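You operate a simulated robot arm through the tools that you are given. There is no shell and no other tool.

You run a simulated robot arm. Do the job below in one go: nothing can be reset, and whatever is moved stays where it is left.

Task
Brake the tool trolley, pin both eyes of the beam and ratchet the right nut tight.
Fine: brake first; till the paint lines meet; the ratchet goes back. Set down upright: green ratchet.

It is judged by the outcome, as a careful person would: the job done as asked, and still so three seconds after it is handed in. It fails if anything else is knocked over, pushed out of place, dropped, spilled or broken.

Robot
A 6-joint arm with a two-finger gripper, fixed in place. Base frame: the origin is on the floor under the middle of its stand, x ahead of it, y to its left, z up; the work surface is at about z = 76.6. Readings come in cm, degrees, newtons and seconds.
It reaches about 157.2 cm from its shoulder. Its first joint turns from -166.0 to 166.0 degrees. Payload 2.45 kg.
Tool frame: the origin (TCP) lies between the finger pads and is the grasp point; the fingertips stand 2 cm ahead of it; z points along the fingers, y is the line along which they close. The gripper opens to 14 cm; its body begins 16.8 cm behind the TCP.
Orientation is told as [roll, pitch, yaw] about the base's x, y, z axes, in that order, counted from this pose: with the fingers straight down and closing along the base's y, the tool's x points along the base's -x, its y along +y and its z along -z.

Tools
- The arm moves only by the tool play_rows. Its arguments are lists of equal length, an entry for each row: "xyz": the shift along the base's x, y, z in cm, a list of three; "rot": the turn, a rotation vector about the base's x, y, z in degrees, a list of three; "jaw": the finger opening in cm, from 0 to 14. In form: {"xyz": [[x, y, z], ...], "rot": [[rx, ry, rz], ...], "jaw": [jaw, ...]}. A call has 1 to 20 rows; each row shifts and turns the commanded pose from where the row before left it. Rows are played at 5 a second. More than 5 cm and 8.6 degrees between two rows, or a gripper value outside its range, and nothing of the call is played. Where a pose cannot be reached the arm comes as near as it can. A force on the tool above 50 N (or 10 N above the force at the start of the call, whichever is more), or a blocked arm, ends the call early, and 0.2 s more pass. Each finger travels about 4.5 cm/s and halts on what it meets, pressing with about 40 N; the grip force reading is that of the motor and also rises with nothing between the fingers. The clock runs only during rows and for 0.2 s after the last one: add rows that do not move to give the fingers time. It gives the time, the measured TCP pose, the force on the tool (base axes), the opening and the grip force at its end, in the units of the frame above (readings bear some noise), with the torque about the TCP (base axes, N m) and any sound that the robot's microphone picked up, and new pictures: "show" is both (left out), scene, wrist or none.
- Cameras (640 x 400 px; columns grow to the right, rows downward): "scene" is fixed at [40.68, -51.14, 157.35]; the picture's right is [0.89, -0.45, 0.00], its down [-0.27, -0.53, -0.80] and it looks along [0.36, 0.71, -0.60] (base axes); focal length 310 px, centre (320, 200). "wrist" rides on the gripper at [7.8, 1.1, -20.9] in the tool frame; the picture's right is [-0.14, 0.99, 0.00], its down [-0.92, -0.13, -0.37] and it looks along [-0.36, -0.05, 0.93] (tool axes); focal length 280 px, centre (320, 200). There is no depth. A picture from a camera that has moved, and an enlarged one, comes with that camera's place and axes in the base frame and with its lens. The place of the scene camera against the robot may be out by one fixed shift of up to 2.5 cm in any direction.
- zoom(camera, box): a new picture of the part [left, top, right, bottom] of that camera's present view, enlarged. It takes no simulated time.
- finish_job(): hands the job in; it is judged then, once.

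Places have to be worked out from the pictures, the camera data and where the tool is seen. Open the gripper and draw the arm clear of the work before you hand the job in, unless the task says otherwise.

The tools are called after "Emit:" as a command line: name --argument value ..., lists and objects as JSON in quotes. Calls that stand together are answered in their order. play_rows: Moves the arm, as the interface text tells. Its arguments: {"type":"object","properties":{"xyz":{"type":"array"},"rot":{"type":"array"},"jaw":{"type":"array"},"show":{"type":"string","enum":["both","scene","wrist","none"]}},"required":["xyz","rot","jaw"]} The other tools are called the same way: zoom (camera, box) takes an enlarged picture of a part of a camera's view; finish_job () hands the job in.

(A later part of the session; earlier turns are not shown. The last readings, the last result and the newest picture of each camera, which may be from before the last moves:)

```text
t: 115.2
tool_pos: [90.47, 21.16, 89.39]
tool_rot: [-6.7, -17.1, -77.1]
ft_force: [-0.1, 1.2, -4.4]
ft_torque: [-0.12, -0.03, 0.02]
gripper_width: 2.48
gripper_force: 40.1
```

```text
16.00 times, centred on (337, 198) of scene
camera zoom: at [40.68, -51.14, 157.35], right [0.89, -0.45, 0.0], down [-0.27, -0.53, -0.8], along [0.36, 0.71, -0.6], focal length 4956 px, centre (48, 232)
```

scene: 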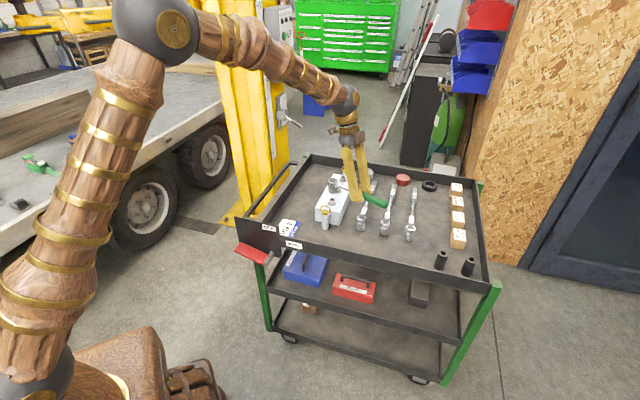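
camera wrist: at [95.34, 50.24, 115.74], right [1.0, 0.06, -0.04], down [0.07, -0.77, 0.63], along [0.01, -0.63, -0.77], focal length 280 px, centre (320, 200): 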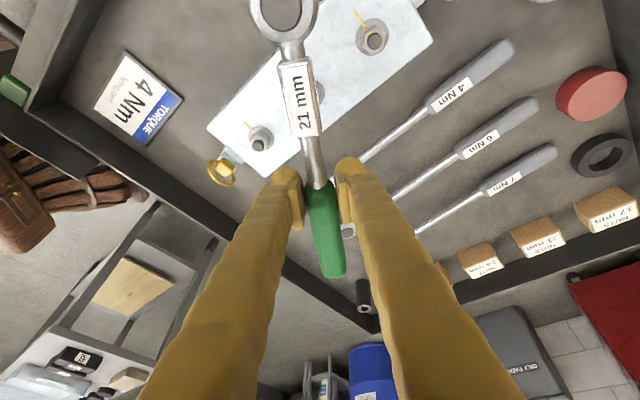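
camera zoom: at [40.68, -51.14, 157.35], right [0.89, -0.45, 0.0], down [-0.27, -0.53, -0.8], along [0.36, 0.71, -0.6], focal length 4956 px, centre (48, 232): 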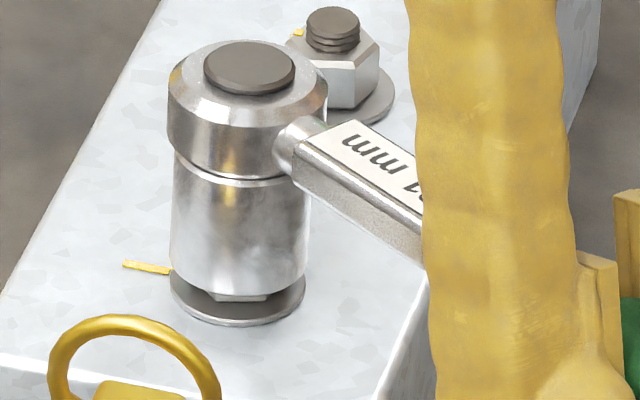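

Engaged cleanly. I settle 0.5 cm lower, take up the slack and turn 7° further than the last stroke.

Emit:
play_rows --xyz '[[0, 0, -0.25], [0, 0, -0.25], [-0.18, -0.13, 0], [-0.367, -0.069, 0], [-0.37, -0.057, 0], [-0.37, -0.045, 0], [-0.373, -0.035, 0], [0, 0, 0]]' --rot '[[0, 0, 0], [0, 0, 0], [0, 0, 0], [0, 0, -1.75], [0, 0, -1.75], [0, 0, -1.75], [0, 0, -1.75], [0, 0, 0]]' --jaw '[1.5, 1.5, 1.5, 1.5, 1.5, 1.5, 1.5, 1.5]' --show "none"

Emit:
zoom --camera "scene" --box '[325, 186, 349, 210]'

```text
t: 117.0
tool_pos: [88.94, 20.93, 89.04]
tool_rot: [-6.8, -17.0, -84.2]
ft_force: [19.3, 8.0, -4.6]
ft_torque: [0.13, -1.03, 0.1]
gripper_width: 2.52
gripper_force: 39.9
```

```text
16.00 times, centred on (337, 198) of scene
camera zoom: at [40.68, -51.14, 157.35], right [0.89, -0.45, 0.0], down [-0.27, -0.53, -0.8], along [0.36, 0.71, -0.6], focal length 4956 px, centre (48, 232)
```

zoom: 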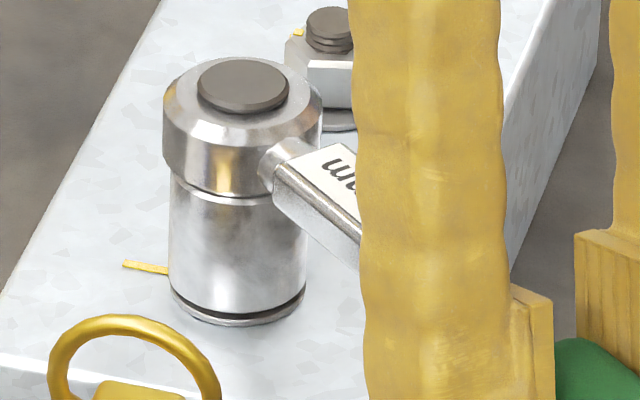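

About 2.4 Nm again. I unload, lift and inspect the marks.

Emit:
play_rows --xyz '[[0.2, 0.05, 0], [0, 0, 0.4], [0, 0, 0.4], [0, 0, 0.6], [0, 0, 0.8], [0, 0, 1], [0, 0, 1], [0, 0, 2], [0, 0, 3], [0, 0, 0]]' --rot '[[0, 0, 0], [0, 0, 0], [0, 0, 0], [0, 0, 0], [0, 0, 0], [0, 0, 0], [0, 0, 0], [0, 0, 0], [0, 0, 0], [0, 0, 0]]' --jaw '[1.5, 1.5, 1.5, 1.5, 1.5, 1.5, 1.5, 1.5, 1.5, 1.5]' --show "none"

Emit:
play_rows --xyz '[[1.5, 3.6, 0], [1.5, 3.6, 0], [1.5, 3.6, 0], [1.5, 3.6, 0], [0, 0, 0]]' --rot '[[0, 0, 0], [0, 0, 0], [0, 0, 0], [0, 0, 0], [0, 0, 0]]' --jaw '[1.5, 1.5, 1.5, 1.5, 1.5]' --show "wrist"

Emit:
zoom --camera "wrist" --box '[215, 110, 275, 160]'

Emit:
zoom --camera "scene" --box '[325, 176, 365, 212]'

```text
t: 119.2
tool_pos: [89.05, 21.01, 98.44]
tool_rot: [-6.8, -17.1, -84.2]
ft_force: [0.2, -0.6, -3.9]
ft_torque: [-0.1, -0.02, 0.01]
gripper_width: 2.53
gripper_force: 40.3
```

```text
t: 120.4
tool_pos: [95.27, 35.57, 98.3]
tool_rot: [-6.8, -17.1, -84.1]
ft_force: [0.3, 0.2, -4.0]
ft_torque: [-0.11, -0.02, -0.01]
gripper_width: 2.5
gripper_force: 40.2
camera wrist: at [97.4, 49.29, 115.74], right [1.0, -0.06, -0.07], down [0.0, -0.77, 0.64], along [-0.1, -0.63, -0.77], focal length 280 px, centre (320, 200)
```

wrist: 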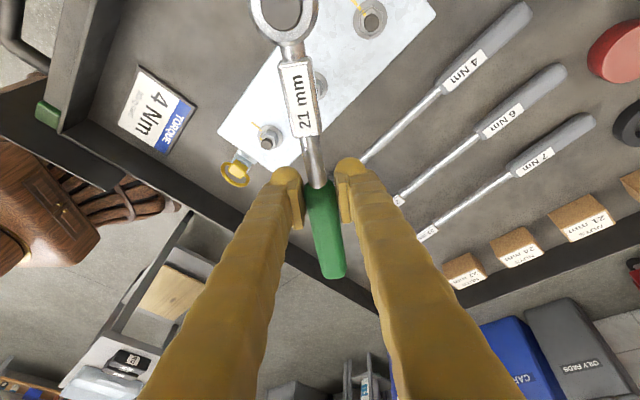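

```text
8.00 times, centred on (245, 135) of wrist
camera zoom: at [97.4, 49.29, 115.74], right [1.0, -0.06, -0.07], down [0.0, -0.77, 0.64], along [-0.1, -0.63, -0.77], focal length 2243 px, centre (920, 720)
```

zoom: 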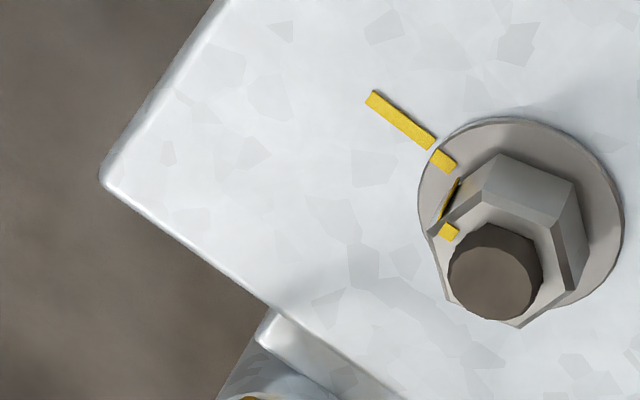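

```text
11.11 times, centred on (345, 194) of scene
camera zoom: at [40.68, -51.14, 157.35], right [0.89, -0.45, 0.0], down [-0.27, -0.53, -0.8], along [0.36, 0.71, -0.6], focal length 3441 px, centre (42, 267)
```

zoom: 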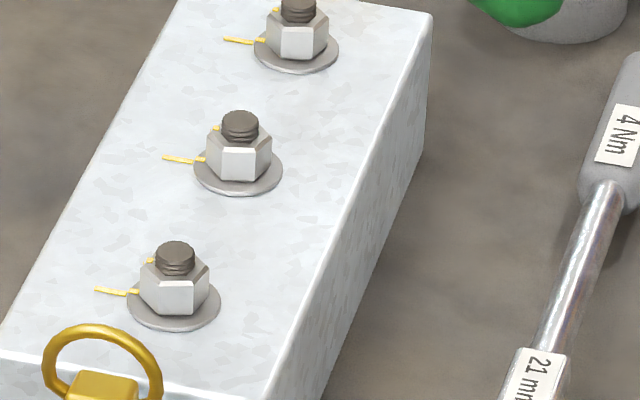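

Emit:
zoom --camera "scene" --box '[325, 190, 349, 214]'

Emit:
zoom --camera "scene" --box '[333, 176, 357, 200]'

Emit:
zoom --camera "wrist" --box '[250, 115, 290, 155]'

Emit:
zoom --camera "wrist" --box '[345, 0, 395, 45]'

```text
16.00 times, centred on (337, 202) of scene
camera zoom: at [40.68, -51.14, 157.35], right [0.89, -0.45, 0.0], down [-0.27, -0.53, -0.8], along [0.36, 0.71, -0.6], focal length 4956 px, centre (48, 168)
```

zoom: 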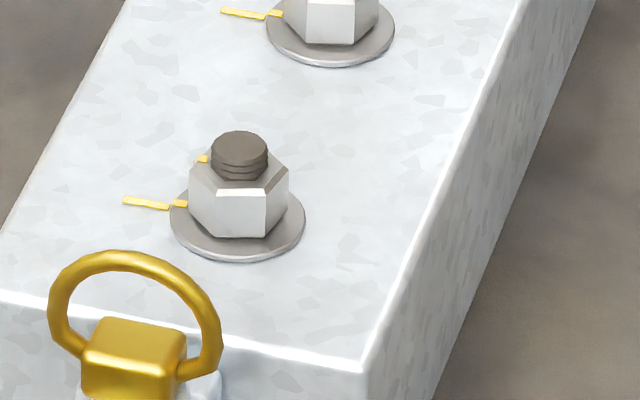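

```text
16.00 times, centred on (345, 188) of scene
camera zoom: at [40.68, -51.14, 157.35], right [0.89, -0.45, 0.0], down [-0.27, -0.53, -0.8], along [0.36, 0.71, -0.6], focal length 4956 px, centre (-80, 392)
```

zoom: 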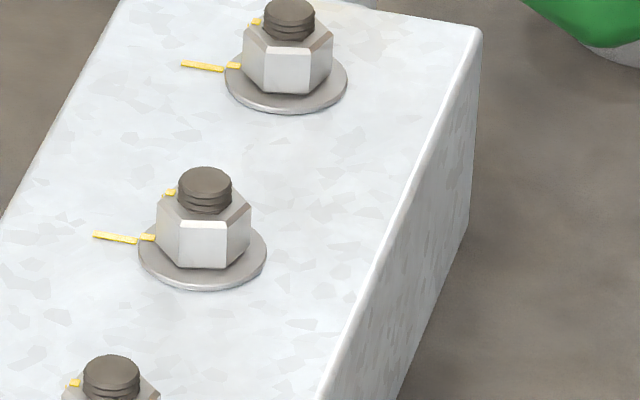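

```text
10.00 times, centred on (270, 135) of wrist
camera zoom: at [97.4, 49.29, 115.74], right [1.0, -0.06, -0.07], down [0.0, -0.77, 0.64], along [-0.1, -0.63, -0.77], focal length 2804 px, centre (820, 850)
```

zoom: 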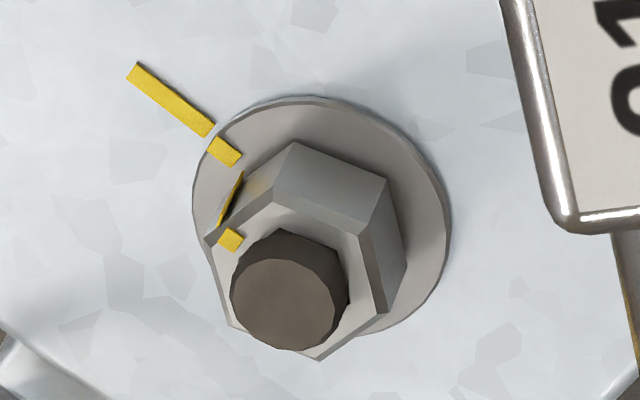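

```text
8.89 times, centred on (370, 22) of wrist
camera zoom: at [97.4, 49.29, 115.74], right [1.0, -0.06, -0.07], down [0.0, -0.77, 0.64], along [-0.1, -0.63, -0.77], focal length 2492 px, centre (-124, 1778)
```

zoom: 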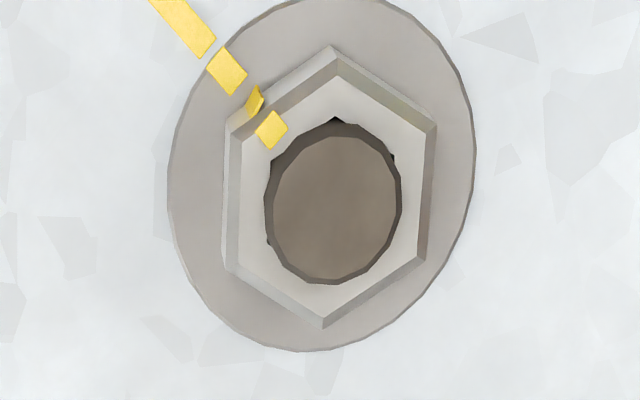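

Comparing the two hexes from above: nut T's corners are at about 33.5° and nut L's at 29.1°, so about 4° remain. One more stroke; I return over the nut and check the socket's attitude.

Emit:
play_rows --xyz '[[-1.5, -3.6, 0], [-1.5, -3.6, 0], [-1.5, -3.6, 0], [-1.5, -3.6, 0], [0, 0, -2], [0, 0, -2], [0, 0, -1.3], [0, 0, 0]]' --rot '[[0, 0, 0], [0, 0, 0], [0, 0, 0], [0, 0, 0], [0, 0, 0], [0, 0, 0], [0, 0, 0], [0, 0, 0]]' --jaw '[1.5, 1.5, 1.5, 1.5, 1.5, 1.5, 1.5, 1.5]' --show "none"

Emit:
zoom --camera "scene" --box '[325, 182, 349, 206]'

```text
t: 122.2
tool_pos: [88.9, 21.09, 92.8]
tool_rot: [-6.7, -17.1, -84.1]
ft_force: [0.9, 0.1, -3.8]
ft_torque: [-0.12, 0.02, -0.03]
gripper_width: 2.5
gripper_force: 39.4
```

```text
16.00 times, centred on (337, 194) of scene
camera zoom: at [40.68, -51.14, 157.35], right [0.89, -0.45, 0.0], down [-0.27, -0.53, -0.8], along [0.36, 0.71, -0.6], focal length 4956 px, centre (48, 296)
```

zoom: 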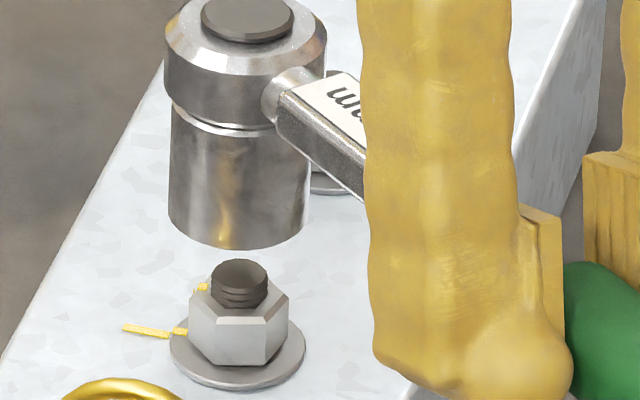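

The socket is upright this time. I nudge (+0.1, +0.12) and lower it onto the nut in stages.

Emit:
play_rows --xyz '[[0.1, 0.12, -1], [0, 0, -1], [0, 0, -0.5], [0, 0, -0.2], [0, 0, -0.2], [0, 0, 0]]' --rot '[[0, 0, 0], [0, 0, 0], [0, 0, 0], [0, 0, 0], [0, 0, 0], [0, 0, 0]]' --jaw '[1.5, 1.5, 1.5, 1.5, 1.5, 1.5]' --show "none"

Emit:
zoom --camera "scene" --box '[325, 186, 349, 210]'

```text
t: 123.6
tool_pos: [89.08, 21.12, 89.95]
tool_rot: [-6.8, -17.1, -84.1]
ft_force: [1.1, -6.1, -1.7]
ft_torque: [-0.21, -0.05, 0.01]
gripper_width: 2.52
gripper_force: 40.1
```

```text
16.00 times, centred on (337, 198) of scene
camera zoom: at [40.68, -51.14, 157.35], right [0.89, -0.45, 0.0], down [-0.27, -0.53, -0.8], along [0.36, 0.71, -0.6], focal length 4956 px, centre (48, 232)
```

zoom: 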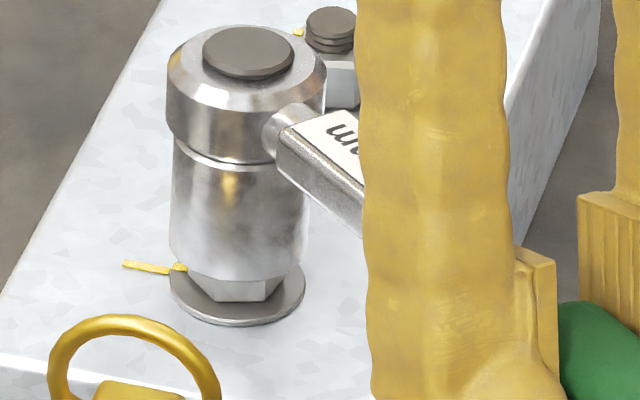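

Light contact pushing toward -y, so I move back 0.1 and continue down.

Emit:
play_rows --xyz '[[0, -0.1, 0], [0, 0, 0], [0, 0, -0.2], [0, 0, 0]]' --rot '[[0, 0, 0], [0, 0, 0], [0, 0, 0], [0, 0, 0]]' --jaw '[1.5, 1.5, 1.5, 1.5]' --show "none"

```text
t: 124.6
tool_pos: [89.19, 20.96, 89.86]
tool_rot: [-6.8, -17.1, -84.1]
ft_force: [-0.9, -1.9, -3.9]
ft_torque: [-0.17, 0.02, 0.18]
gripper_width: 2.49
gripper_force: 39.9
```

Emit:
play_rows --xyz '[[0, -0.03, -0.2], [0, 0, -0.2], [0, 0, -0.2], [0, 0, -0.2], [0, 0, 0]]' --rot '[[0, 0, 0], [0, 0, 0], [0, 0, 0], [0, 0, 0], [0, 0, 0]]' --jaw '[1.5, 1.5, 1.5, 1.5, 1.5]' --show "none"

Emit:
zoom --camera "scene" --box '[325, 186, 349, 210]'

```text
t: 125.8
tool_pos: [89.19, 20.96, 88.98]
tool_rot: [-6.8, -17.2, -84.1]
ft_force: [-2.4, -0.6, -2.1]
ft_torque: [-0.03, 0.12, 0.25]
gripper_width: 2.49
gripper_force: 39.6
```

```text
16.00 times, centred on (337, 198) of scene
camera zoom: at [40.68, -51.14, 157.35], right [0.89, -0.45, 0.0], down [-0.27, -0.53, -0.8], along [0.36, 0.71, -0.6], focal length 4956 px, centre (48, 232)
```

zoom: 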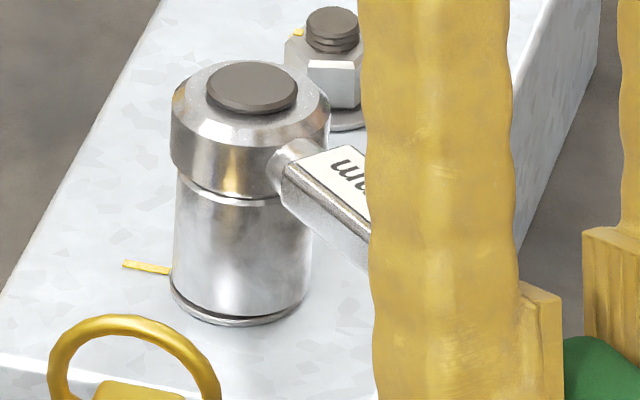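

Deeply seated now. I take up the slack and turn on, watching the torque.

Emit:
play_rows --xyz '[[-0.15, 0, 0], [-0.153, 0, 0], [-0.425, -0.025, 0], [-0.426, -0.011, 0], [0, 0, 0]]' --rot '[[0, 0, 0], [0, 0, 0], [0, 0, -2], [0, 0, -2], [0, 0, 0]]' --jaw '[1.5, 1.5, 1.5, 1.5, 1.5]' --show "none"

Emit:
zoom --camera "scene" --box '[325, 186, 349, 210]'

```text
t: 127.0
tool_pos: [87.99, 20.97, 89.12]
tool_rot: [-6.8, -17.1, -88.2]
ft_force: [11.4, 1.2, -2.9]
ft_torque: [-0.02, -0.55, -0.13]
gripper_width: 2.51
gripper_force: 40.1
```

```text
16.00 times, centred on (337, 198) of scene
camera zoom: at [40.68, -51.14, 157.35], right [0.89, -0.45, 0.0], down [-0.27, -0.53, -0.8], along [0.36, 0.71, -0.6], focal length 4956 px, centre (48, 232)
```

zoom: 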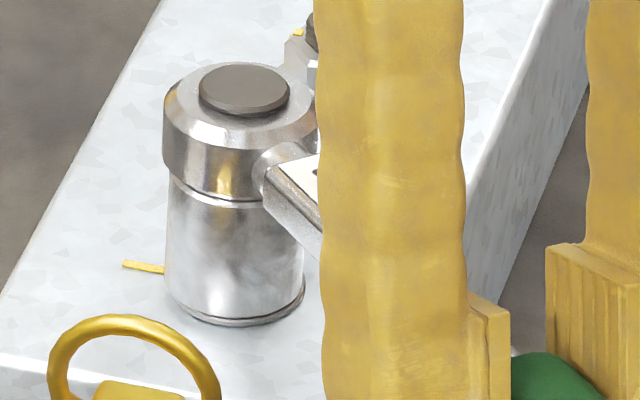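

Only 1.3 Nm so far, below the previous load; I continue 4° more.

Emit:
play_rows --xyz '[[-0.426, 0.005, 0], [-0.425, 0.019, 0], [0, 0, 0]]' --rot '[[0, 0, -2], [0, 0, -2], [0, 0, 0]]' --jaw '[1.5, 1.5, 1.5]' --show "none"

Emit:
zoom --camera "scene" --box '[325, 186, 349, 210]'

```text
t: 127.8
tool_pos: [87.18, 20.83, 89.01]
tool_rot: [-6.7, -17.2, -92.1]
ft_force: [19.7, 12.9, -3.5]
ft_torque: [0.66, -1.02, 0.43]
gripper_width: 2.5
gripper_force: 39.3
```

```text
16.00 times, centred on (337, 198) of scene
camera zoom: at [40.68, -51.14, 157.35], right [0.89, -0.45, 0.0], down [-0.27, -0.53, -0.8], along [0.36, 0.71, -0.6], focal length 4956 px, centre (48, 232)
```

zoom: 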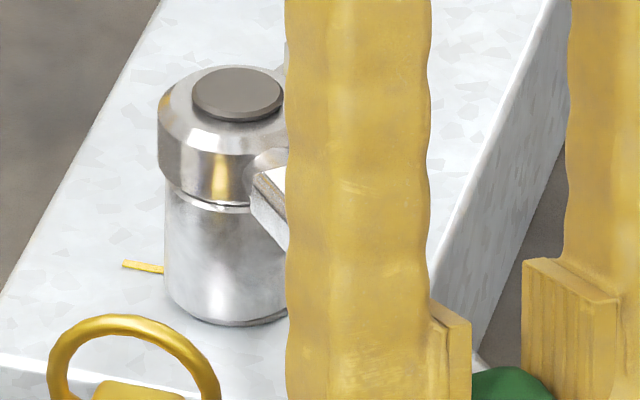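

About 2.7 Nm now. I unload (and relieve the radial pull), lift and inspect from above.

Emit:
play_rows --xyz '[[0.15, 0.12, 0], [0.05, 0, 0], [0, 0, 0.4], [0, 0, 0.4], [0, 0, 0.6], [0, 0, 0.8], [0, 0, 1], [0, 0, 1], [0, 0, 2], [0, 0, 3], [0, 0, 0]]' --rot '[[0, 0, 0], [0, 0, 0], [0, 0, 0], [0, 0, 0], [0, 0, 0], [0, 0, 0], [0, 0, 0], [0, 0, 0], [0, 0, 0], [0, 0, 0], [0, 0, 0]]' --jaw '[1.5, 1.5, 1.5, 1.5, 1.5, 1.5, 1.5, 1.5, 1.5, 1.5, 1.5]' --show "none"

Emit:
play_rows --xyz '[[1.9, 3.6, 0], [1.9, 3.6, 0], [1.9, 3.6, 0], [1.9, 3.6, 0], [0, 0, 0]]' --rot '[[0, 0, 0], [0, 0, 0], [0, 0, 0], [0, 0, 0], [0, 0, 0]]' --jaw '[1.5, 1.5, 1.5, 1.5, 1.5]' --show "wrist"

Emit:
zoom --camera "wrist" --box '[240, 105, 300, 155]'

Emit:
zoom --camera "scene" --box '[325, 190, 349, 214]'

Emit:
zoom --camera "scene" --box '[333, 176, 357, 200]'

```text
t: 130.2
tool_pos: [87.02, 21.05, 98.29]
tool_rot: [-6.8, -17.1, -92.1]
ft_force: [-0.1, -0.3, -4.5]
ft_torque: [-0.12, -0.02, 0.0]
gripper_width: 2.53
gripper_force: 39.8
```

```text
t: 131.4
tool_pos: [94.89, 35.66, 98.16]
tool_rot: [-6.8, -17.1, -92.0]
ft_force: [1.4, 0.5, -3.3]
ft_torque: [-0.12, 0.02, -0.01]
gripper_width: 2.5
gripper_force: 40.3
camera wrist: at [98.99, 49.08, 115.52], right [0.98, -0.2, -0.07], down [-0.11, -0.76, 0.64], along [-0.18, -0.61, -0.77], focal length 280 px, centre (320, 200)
```

wrist: 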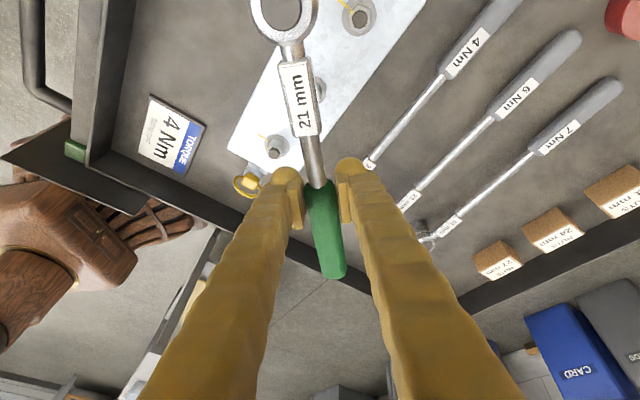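

```text
8.00 times, centred on (270, 130) of wrist
camera zoom: at [98.99, 49.08, 115.52], right [0.98, -0.2, -0.07], down [-0.11, -0.76, 0.64], along [-0.18, -0.61, -0.77], focal length 2243 px, centre (720, 760)
```

zoom: 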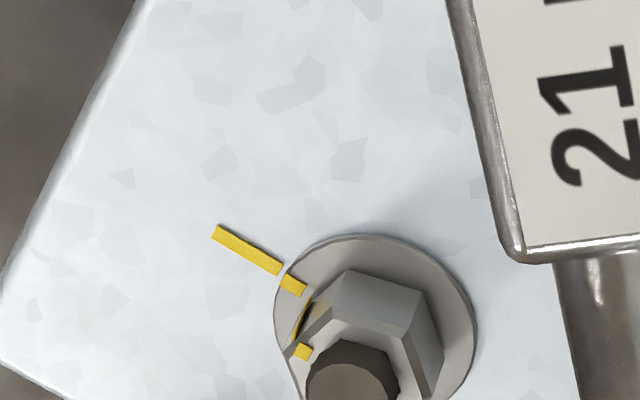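

```text
16.00 times, centred on (337, 202) of scene
camera zoom: at [40.68, -51.14, 157.35], right [0.89, -0.45, 0.0], down [-0.27, -0.53, -0.8], along [0.36, 0.71, -0.6], focal length 4956 px, centre (48, 168)
```

zoom: 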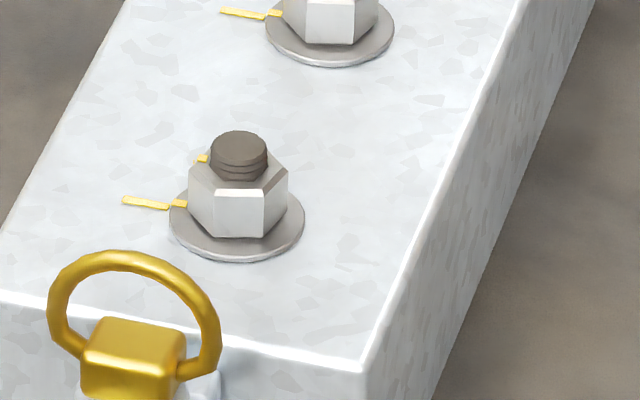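

```text
16.00 times, centred on (345, 188) of scene
camera zoom: at [40.68, -51.14, 157.35], right [0.89, -0.45, 0.0], down [-0.27, -0.53, -0.8], along [0.36, 0.71, -0.6], focal length 4956 px, centre (-80, 392)
```

zoom: 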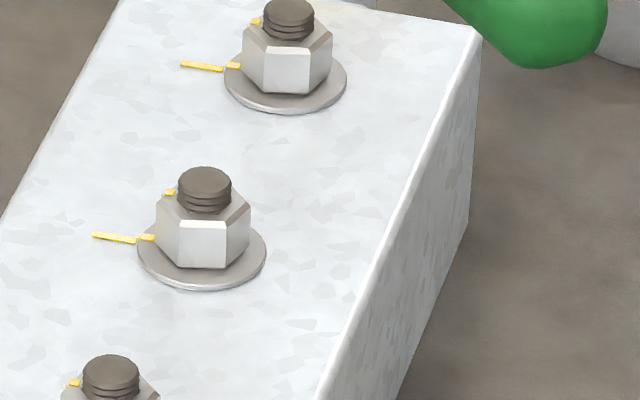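

Emit:
zoom --camera "wrist" --box '[255, 125, 295, 165]'

Emit:
zoom --camera "wrist" --box '[335, 0, 385, 40]'

```text
10.00 times, centred on (275, 145) of wrist
camera zoom: at [98.99, 49.08, 115.52], right [0.98, -0.2, -0.07], down [-0.11, -0.76, 0.64], along [-0.18, -0.61, -0.77], focal length 2804 px, centre (770, 750)
```

zoom: 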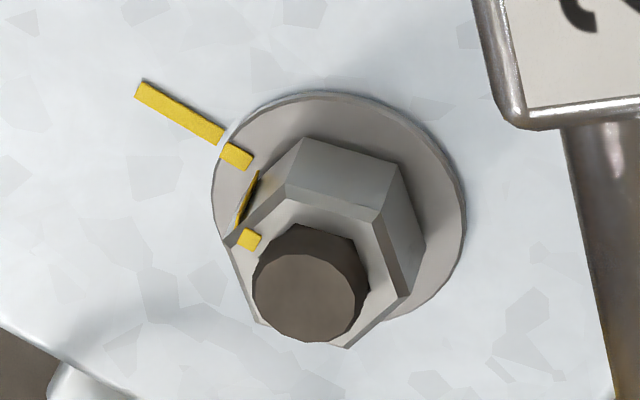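

```text
10.00 times, centred on (360, 20) of wrist
camera zoom: at [98.99, 49.08, 115.52], right [0.98, -0.2, -0.07], down [-0.11, -0.76, 0.64], along [-0.18, -0.61, -0.77], focal length 2804 px, centre (-80, 2000)
```

zoom: 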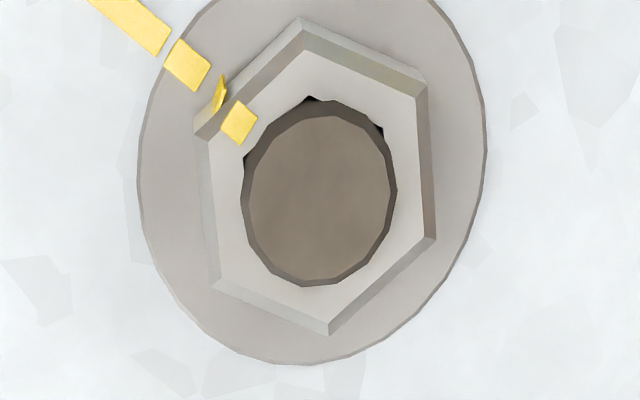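

The nut is stiffening (about 3.4° left at 2.7 Nm, which extrapolates to roughly the card's 4 Nm at alignment). I go back for a firmer final stroke, checking attitude first.

Emit:
play_rows --xyz '[[-1.9, -3.6, 0], [-1.9, -3.6, 0], [-1.9, -3.6, 0], [-1.9, -3.6, 0], [0, 0, -2], [0, 0, -2], [0, 0, -1.3], [0, 0, 0]]' --rot '[[0, 0, 0], [0, 0, 0], [0, 0, 0], [0, 0, 0], [0, 0, 0], [0, 0, 0], [0, 0, 0], [0, 0, 0]]' --jaw '[1.5, 1.5, 1.5, 1.5, 1.5, 1.5, 1.5, 1.5]' --show "none"

Emit:
zoom --camera "scene" --box '[325, 182, 349, 206]'

```text
t: 133.2
tool_pos: [87.09, 21.11, 92.91]
tool_rot: [-6.8, -17.1, -92.1]
ft_force: [0.3, -0.1, -3.2]
ft_torque: [-0.12, -0.02, 0.02]
gripper_width: 2.48
gripper_force: 39.6
```

```text
16.00 times, centred on (337, 194) of scene
camera zoom: at [40.68, -51.14, 157.35], right [0.89, -0.45, 0.0], down [-0.27, -0.53, -0.8], along [0.36, 0.71, -0.6], focal length 4956 px, centre (48, 296)
```

zoom: 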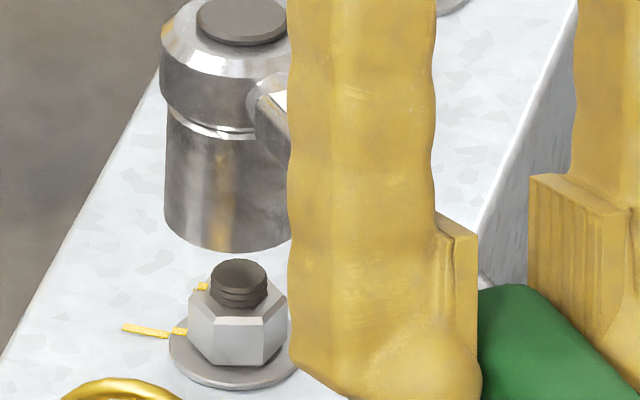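

Emit:
play_rows --xyz '[[0.15, 0, -1], [0, 0, -1], [0, 0, -0.5], [0, 0, -0.2], [0, 0, -0.2], [0, 0, 0]]' --rot '[[0, 0, 0], [0, 0, 0], [0, 0, 0], [0, 0, 0], [0, 0, 0], [0, 0, 0]]' --jaw '[1.5, 1.5, 1.5, 1.5, 1.5, 1.5]' --show "none"

Emit:
zoom --camera "scene" --box '[325, 186, 349, 210]'

```text
t: 134.6
tool_pos: [87.57, 21.05, 90.16]
tool_rot: [-6.7, -17.1, -92.0]
ft_force: [-3.4, -7.3, 0.1]
ft_torque: [-0.07, 0.12, 0.37]
gripper_width: 2.49
gripper_force: 39.8
```

```text
16.00 times, centred on (337, 198) of scene
camera zoom: at [40.68, -51.14, 157.35], right [0.89, -0.45, 0.0], down [-0.27, -0.53, -0.8], along [0.36, 0.71, -0.6], focal length 4956 px, centre (48, 232)
```

zoom: 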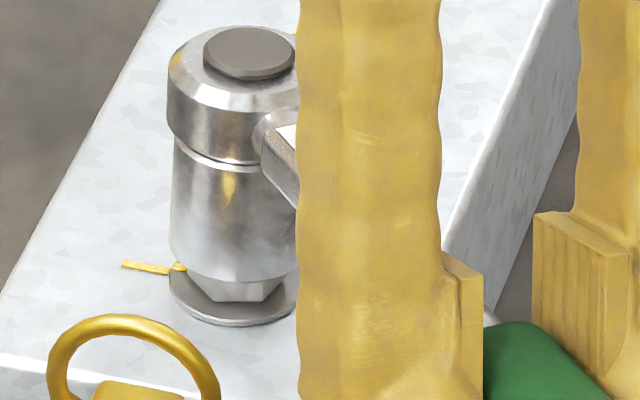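

Light contact toward (-x, -y); I follow it by (-0.06, -0.12) and continue lowering.

Emit:
play_rows --xyz '[[-0.06, -0.12, 0], [0, 0, 0], [0, 0, -0.2], [0, 0, 0]]' --rot '[[0, 0, 0], [0, 0, 0], [0, 0, 0], [0, 0, 0]]' --jaw '[1.5, 1.5, 1.5, 1.5]' --show "none"

```text
t: 135.6
tool_pos: [87.31, 21.14, 89.85]
tool_rot: [-6.6, -17.0, -92.1]
ft_force: [0.5, -0.7, -4.3]
ft_torque: [-0.14, -0.04, 0.01]
gripper_width: 2.53
gripper_force: 40.2
```

Emit:
play_rows --xyz '[[0, 0, -0.2], [0, 0, -0.2], [0, 0, -0.2], [0, 0, -0.2], [0, 0, 0]]' --rot '[[0, 0, 0], [0, 0, 0], [0, 0, 0], [0, 0, 0], [0, 0, 0]]' --jaw '[1.5, 1.5, 1.5, 1.5, 1.5]' --show "none"

Emit:
zoom --camera "scene" --box '[325, 186, 349, 210]'

```text
t: 136.8
tool_pos: [87.38, 21.02, 89.08]
tool_rot: [-6.7, -17.0, -92.1]
ft_force: [-0.6, -1.5, 3.7]
ft_torque: [0.82, -0.07, 0.0]
gripper_width: 2.49
gripper_force: 40.2
```

```text
16.00 times, centred on (337, 198) of scene
camera zoom: at [40.68, -51.14, 157.35], right [0.89, -0.45, 0.0], down [-0.27, -0.53, -0.8], along [0.36, 0.71, -0.6], focal length 4956 px, centre (48, 232)
```

zoom: 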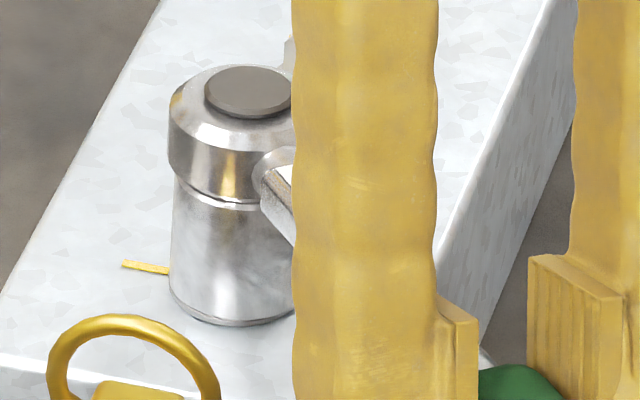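

Fully seated on the washer. I ease up 1 mm and start the final stroke.

Emit:
play_rows --xyz '[[0, 0, 0.1], [-0.369, 0.086, 0], [-0.422, 0.036, 0], [-0.42, 0.052, 0], [0, 0, 0]]' --rot '[[0, 0, 0], [0, 0, -1.5], [0, 0, -2], [0, 0, -2], [0, 0, 0]]' --jaw '[1.5, 1.5, 1.5, 1.5, 1.5]' --show "none"

```text
t: 138.0
tool_pos: [86.11, 21.03, 89.18]
tool_rot: [-6.7, -17.1, -97.6]
ft_force: [8.4, 0.5, -5.4]
ft_torque: [-0.22, -0.39, 0.71]
gripper_width: 2.54
gripper_force: 39.7
```

Emit:
play_rows --xyz '[[-0.418, 0.066, 0], [-0.415, 0.081, 0], [0, 0, 0]]' --rot '[[0, 0, -2], [0, 0, -2], [0, 0, 0]]' --jaw '[1.5, 1.5, 1.5]' --show "none"

```text
t: 138.8
tool_pos: [85.4, 21.27, 89.19]
tool_rot: [-6.7, -17.1, -101.7]
ft_force: [15.5, -9.0, -3.9]
ft_torque: [-0.53, -0.66, 0.76]
gripper_width: 2.54
gripper_force: 40.1
```

2.8 Nm now; I continue in 2° steps.

Emit:
play_rows --xyz '[[-0.42, 0.066, 0], [0, 0, 0]]' --rot '[[0, 0, -2], [0, 0, 0]]' --jaw '[1.5, 1.5]' --show "none"

```text
t: 139.4
tool_pos: [84.92, 21.3, 89.13]
tool_rot: [-6.7, -17.1, -103.6]
ft_force: [16.6, -12.0, 2.0]
ft_torque: [0.02, -0.82, 0.77]
gripper_width: 2.54
gripper_force: 39.7
```

Emit:
play_rows --xyz '[[-0.41, 0.1, 0], [0, 0, 0]]' --rot '[[0, 0, -2], [0, 0, 0]]' --jaw '[1.5, 1.5]' --show "none"

Emit:
zoom --camera "scene" --box '[315, 180, 355, 215]'

```text
t: 140.0
tool_pos: [84.48, 21.35, 89.25]
tool_rot: [-6.8, -17.0, -105.6]
ft_force: [13.9, -13.5, -1.3]
ft_torque: [-0.42, -0.61, 0.94]
gripper_width: 2.53
gripper_force: 40.0
```

```text
11.43 times, centred on (335, 198) of scene
camera zoom: at [40.68, -51.14, 157.35], right [0.89, -0.45, 0.0], down [-0.27, -0.53, -0.8], along [0.36, 0.71, -0.6], focal length 3540 px, centre (149, 229)
```

zoom: 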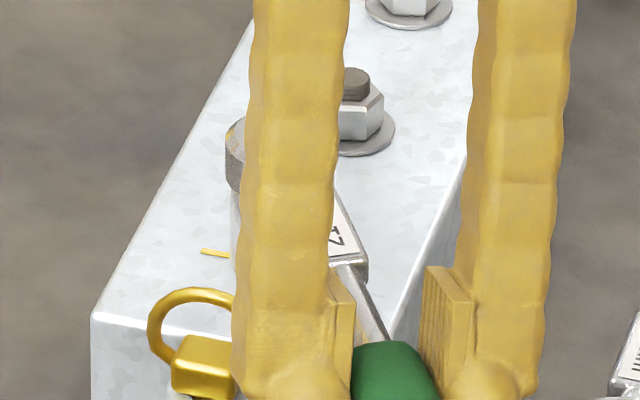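

About 3.0 Nm, levelling off — the nut may be moving. I unload and lift to inspect.

Emit:
play_rows --xyz '[[0.1, -0.1, 0], [0.06, -0.05, 0], [0, 0, 0.4], [0, 0, 0.4], [0, 0, 0.6], [0, 0, 0.8], [0, 0, 1], [0, 0, 1], [0, 0, 2], [0, 0, 3], [0, 0, 0]]' --rot '[[0, 0, 0], [0, 0, 0], [0, 0, 0], [0, 0, 0], [0, 0, 0], [0, 0, 0], [0, 0, 0], [0, 0, 0], [0, 0, 0], [0, 0, 0], [0, 0, 0]]' --jaw '[1.5, 1.5, 1.5, 1.5, 1.5, 1.5, 1.5, 1.5, 1.5, 1.5, 1.5]' --show "none"

Emit:
play_rows --xyz '[[2.2, 3.6, 0], [2.2, 3.6, 0], [2.2, 3.6, 0], [2.2, 3.6, 0], [0, 0, 0]]' --rot '[[0, 0, 0], [0, 0, 0], [0, 0, 0], [0, 0, 0], [0, 0, 0]]' --jaw '[1.5, 1.5, 1.5, 1.5, 1.5]' --show "wrist"

Emit:
zoom --camera "scene" --box '[325, 190, 349, 214]'

Emit:
zoom --camera "scene" --box '[333, 176, 357, 200]'

```text
t: 142.4
tool_pos: [84.79, 21.28, 98.52]
tool_rot: [-6.8, -17.1, -105.6]
ft_force: [-0.6, 0.4, -3.1]
ft_torque: [-0.11, 0.03, 0.02]
gripper_width: 2.52
gripper_force: 40.0
```

```text
t: 143.6
tool_pos: [93.78, 35.95, 98.55]
tool_rot: [-6.8, -17.1, -105.6]
ft_force: [0.2, 0.4, -2.9]
ft_torque: [-0.11, 0.0, 0.02]
gripper_width: 2.51
gripper_force: 39.7
camera wrist: at [100.91, 48.06, 115.9], right [0.9, -0.42, -0.07], down [-0.29, -0.72, 0.64], along [-0.32, -0.55, -0.77], focal length 280 px, centre (320, 200)
```

wrist: 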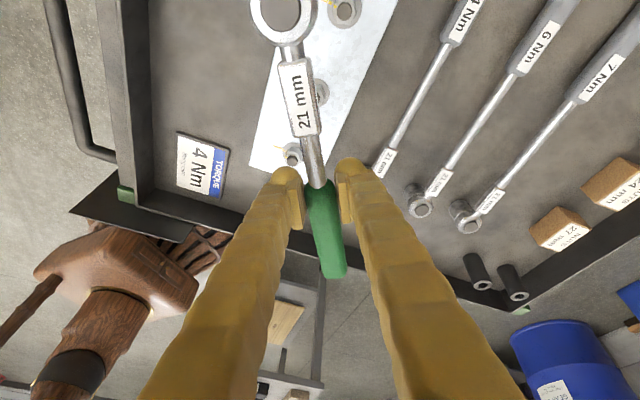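

```text
16.00 times, centred on (337, 202) of scene
camera zoom: at [40.68, -51.14, 157.35], right [0.89, -0.45, 0.0], down [-0.27, -0.53, -0.8], along [0.36, 0.71, -0.6], focal length 4956 px, centre (48, 168)
```

zoom: 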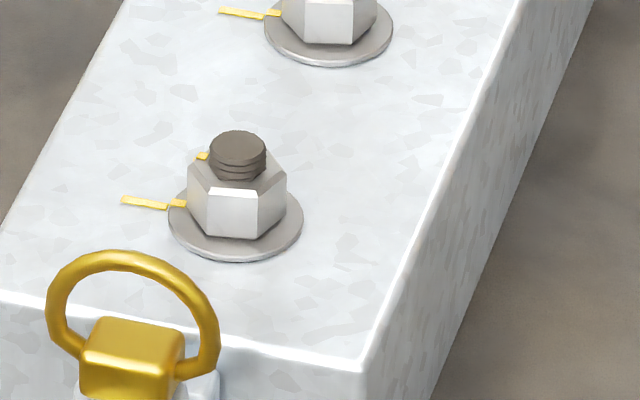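

```text
16.00 times, centred on (345, 188) of scene
camera zoom: at [40.68, -51.14, 157.35], right [0.89, -0.45, 0.0], down [-0.27, -0.53, -0.8], along [0.36, 0.71, -0.6], focal length 4956 px, centre (-80, 392)
```

zoom: 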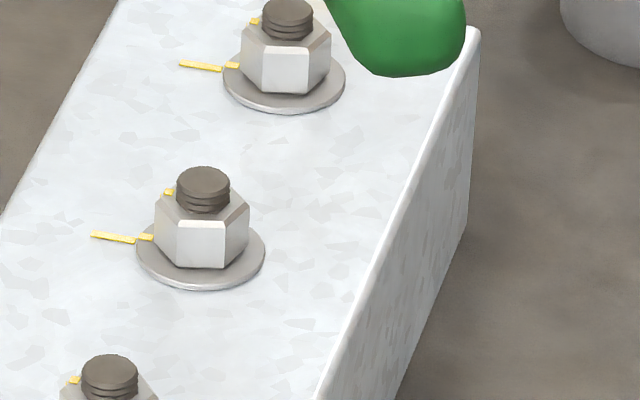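

The nut moved noticeably this time; by the hex edges it now looks in line with its neighbours. I check from above.

Emit:
zoom --camera "wrist" --box '[265, 130, 305, 170]'

Emit:
zoom --camera "wrist" --box '[320, 0, 370, 40]'

```text
10.00 times, centred on (285, 150) of wrist
camera zoom: at [100.91, 48.06, 115.9], right [0.9, -0.42, -0.07], down [-0.29, -0.72, 0.64], along [-0.32, -0.55, -0.77], focal length 2804 px, centre (670, 700)
```

zoom: 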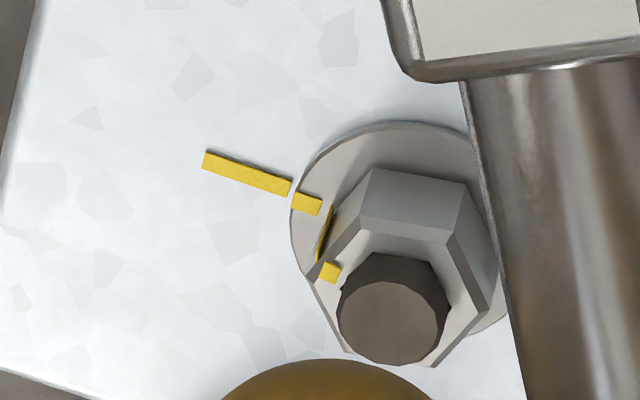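

```text
10.00 times, centred on (345, 20) of wrist
camera zoom: at [100.91, 48.06, 115.9], right [0.9, -0.42, -0.07], down [-0.29, -0.72, 0.64], along [-0.32, -0.55, -0.77], focal length 2804 px, centre (70, 2000)
```

zoom: 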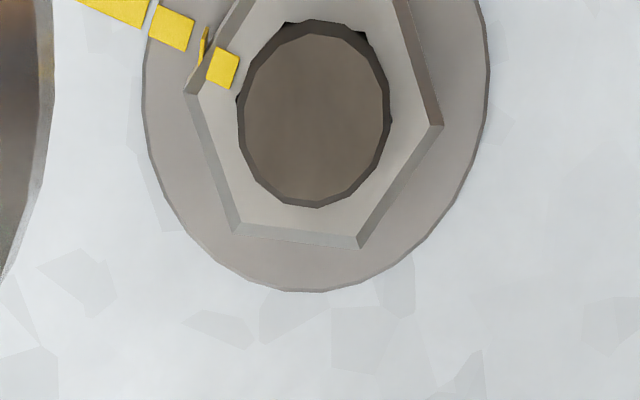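

Seen from above, line, washer mark, flank mark and top mark of nut T now run in one line (within about 1°), like nut L's. The nut is tight; now I carry the ratchet back: swing 152° anticlockwise at height to its original heading above its old spot.

Emit:
play_rows --xyz '[[-0.34, 0.87, 0], [-0.34, 0.87, 0], [-0.34, 0.87, 0], [-0.34, 0.87, 0], [-0.34, 0.87, 0], [-0.34, 0.87, 0], [-0.34, 0.87, 0], [-0.34, 0.87, 0], [-0.34, 0.87, 0], [-0.34, 0.87, 0], [0, 0, 0]]' --rot '[[0, 0, 8], [0, 0, 8], [0, 0, 8], [0, 0, 8], [0, 0, 8], [0, 0, 8], [0, 0, 8], [0, 0, 8], [0, 0, 8], [0, 0, 8], [0, 0, 0]]' --jaw '[1.5, 1.5, 1.5, 1.5, 1.5, 1.5, 1.5, 1.5, 1.5, 1.5, 1.5]' --show "scene"

```text
t: 146.0
tool_pos: [89.98, 44.63, 98.47]
tool_rot: [-6.7, -17.1, -25.5]
ft_force: [0.6, 0.1, -3.7]
ft_torque: [-0.03, -0.12, -0.02]
gripper_width: 2.5
gripper_force: 40.2
```

scene: 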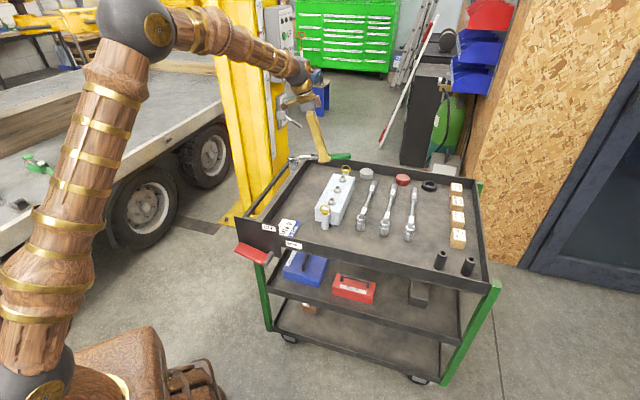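

Emit:
play_rows --xyz '[[-0.348, 0.878, 0], [-0.348, 0.878, 0], [-0.348, 0.878, 0], [-0.348, 0.878, 0], [-0.348, 0.878, 0], [-0.348, 0.878, 0], [-0.348, 0.878, 0], [-0.348, 0.878, 0], [-0.348, 0.878, 0], [0, 0, -3], [0, 0, -3], [0, 0, 0]]' --rot '[[0, 0, 7.85], [0, 0, 7.85], [0, 0, 7.85], [0, 0, 7.85], [0, 0, 7.85], [0, 0, 7.85], [0, 0, 7.85], [0, 0, 7.85], [0, 0, 7.85], [-3.04, 3.04, 0], [-3.04, 3.04, 0], [0, 0, 0]]' --jaw '[1.5, 1.5, 1.5, 1.5, 1.5, 1.5, 1.5, 1.5, 1.5, 1.5, 1.5, 1.5]'

Emit:
zoom --camera "scene" --box '[270, 135, 350, 225]'

Emit:
zoom --camera "wrist" --box '[200, 0, 440, 300]'

```text
t: 148.6
tool_pos: [87.16, 52.32, 92.31]
tool_rot: [-6.7, -8.5, 45.1]
ft_force: [0.5, -0.1, -3.9]
ft_torque: [0.03, -0.09, 0.02]
gripper_width: 2.51
gripper_force: 40.2
camera wrist: at [77.04, 47.21, 111.56], right [-0.59, 0.8, -0.09], down [0.66, 0.55, 0.51], along [0.46, 0.24, -0.85], focal length 280 px, centre (320, 200)
```

scene: 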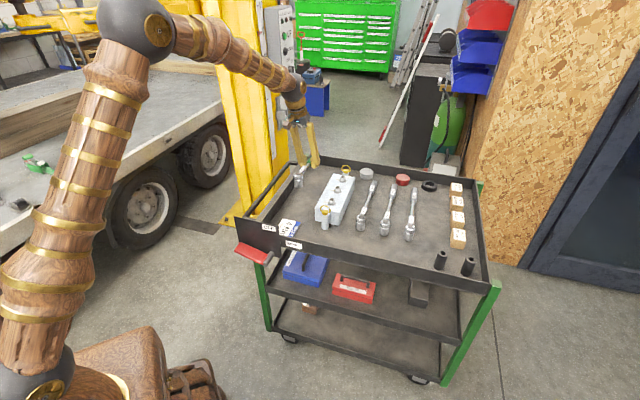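
wrist: 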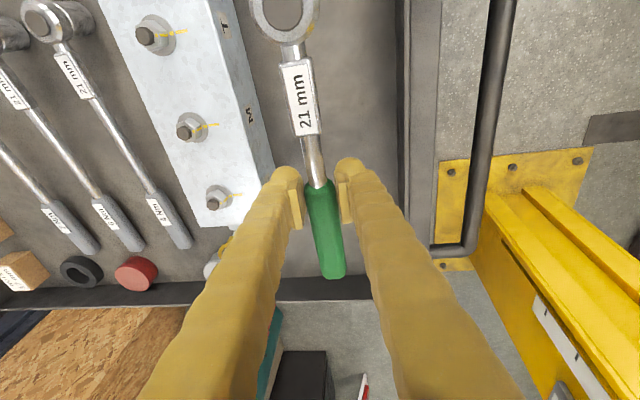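

```text
4.44 times, centred on (310, 180) of scene
camera zoom: at [40.68, -51.14, 157.35], right [0.89, -0.45, 0.0], down [-0.27, -0.53, -0.8], along [0.36, 0.71, -0.6], focal length 1376 px, centre (364, 289)
```

zoom: 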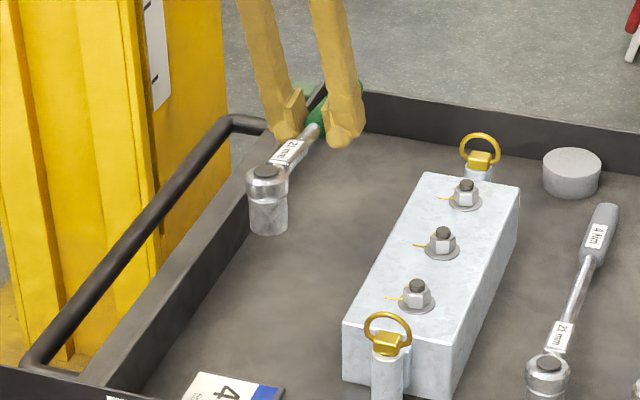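

```text
1.33 times, centred on (320, 150) of wrist
camera zoom: at [77.04, 47.21, 111.56], right [-0.59, 0.8, -0.09], down [0.66, 0.55, 0.51], along [0.46, 0.24, -0.85], focal length 374 px, centre (320, 267)
```

zoom: 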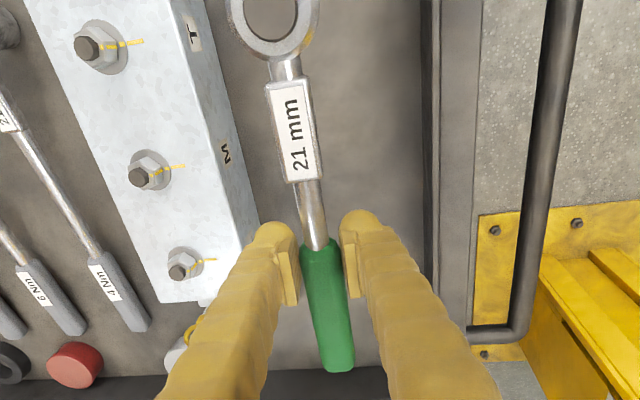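

Emit:
zoom --camera "scene" --box '[285, 160, 325, 200]'

Emit:
zoom --camera "scene" --box '[295, 150, 345, 190]'

```text
10.00 times, centred on (305, 180) of scene
camera zoom: at [40.68, -51.14, 157.35], right [0.89, -0.45, 0.0], down [-0.27, -0.53, -0.8], along [0.36, 0.71, -0.6], focal length 3097 px, centre (470, 400)
```

zoom: 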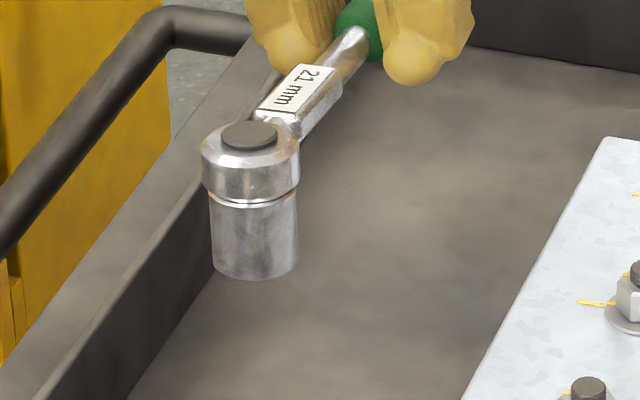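

```text
10.00 times, centred on (320, 170) of scene
camera zoom: at [40.68, -51.14, 157.35], right [0.89, -0.45, 0.0], down [-0.27, -0.53, -0.8], along [0.36, 0.71, -0.6], focal length 3097 px, centre (320, 500)
```

zoom: 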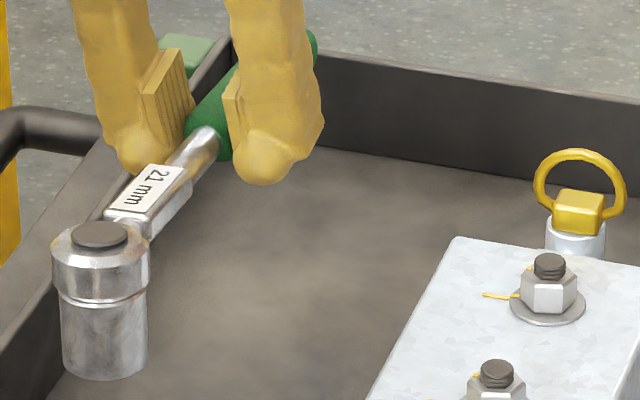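

The ratchet is over its old place, sloping as at rest with a slight sideways roll. I take out 2° of roll and lower to about 1.5 cm above the tray to compare with its original position.

Emit:
play_rows --xyz '[[0, 0, -2], [0, 0, -3], [0, 0, -3], [0, 0, -2], [0, 0, -0.7], [0, 0, 0]]' --rot '[[1.4, 1.4, 0], [0, 0, 0], [0, 0, 0], [0, 0, 0], [0, 0, 0], [0, 0, 0]]' --jaw '[1.5, 1.5, 1.5, 1.5, 1.5, 1.5]'

Emit:
zoom --camera "scene" --box '[270, 145, 340, 225]'

Emit:
zoom --camera "scene" --box '[285, 175, 345, 215]'

```text
t: 150.0
tool_pos: [86.97, 52.25, 81.96]
tool_rot: [-4.8, -8.5, 44.7]
ft_force: [0.5, 0.2, -4.0]
ft_torque: [0.04, -0.1, -0.01]
gripper_width: 2.48
gripper_force: 40.3
camera wrist: at [77.29, 46.7, 101.27], right [-0.59, 0.81, -0.06], down [0.68, 0.53, 0.51], along [0.44, 0.26, -0.86], focal length 280 px, centre (320, 200)
```

scene: 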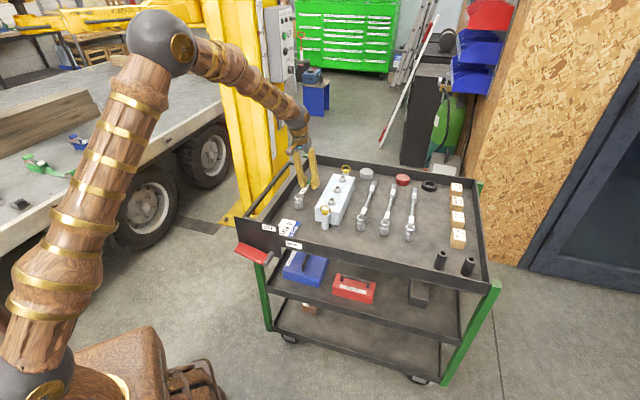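
wrist: 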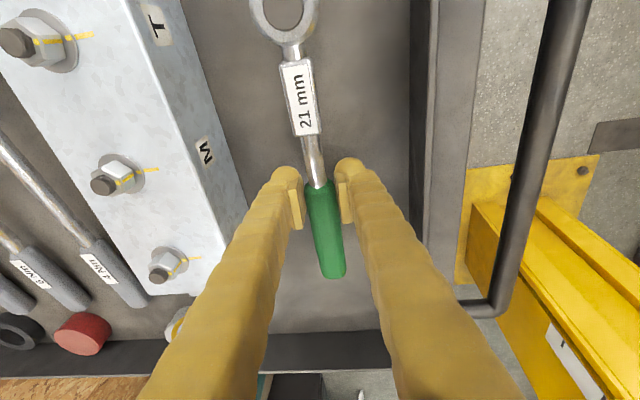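

```text
5.00 times, centred on (305, 185) of scene
camera zoom: at [40.68, -51.14, 157.35], right [0.89, -0.45, 0.0], down [-0.27, -0.53, -0.8], along [0.36, 0.71, -0.6], focal length 1549 px, centre (395, 275)
```

zoom: 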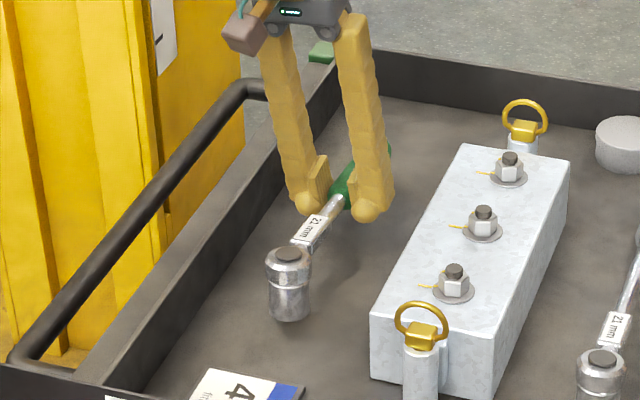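

```text
10.00 times, centred on (315, 195) of scene
camera zoom: at [40.68, -51.14, 157.35], right [0.89, -0.45, 0.0], down [-0.27, -0.53, -0.8], along [0.36, 0.71, -0.6], focal length 3097 px, centre (370, 250)
```

zoom: 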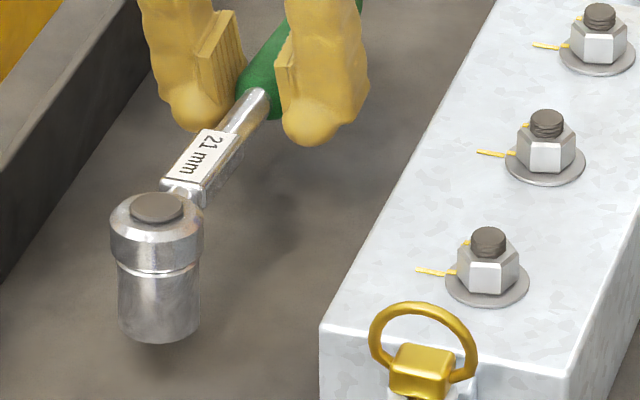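

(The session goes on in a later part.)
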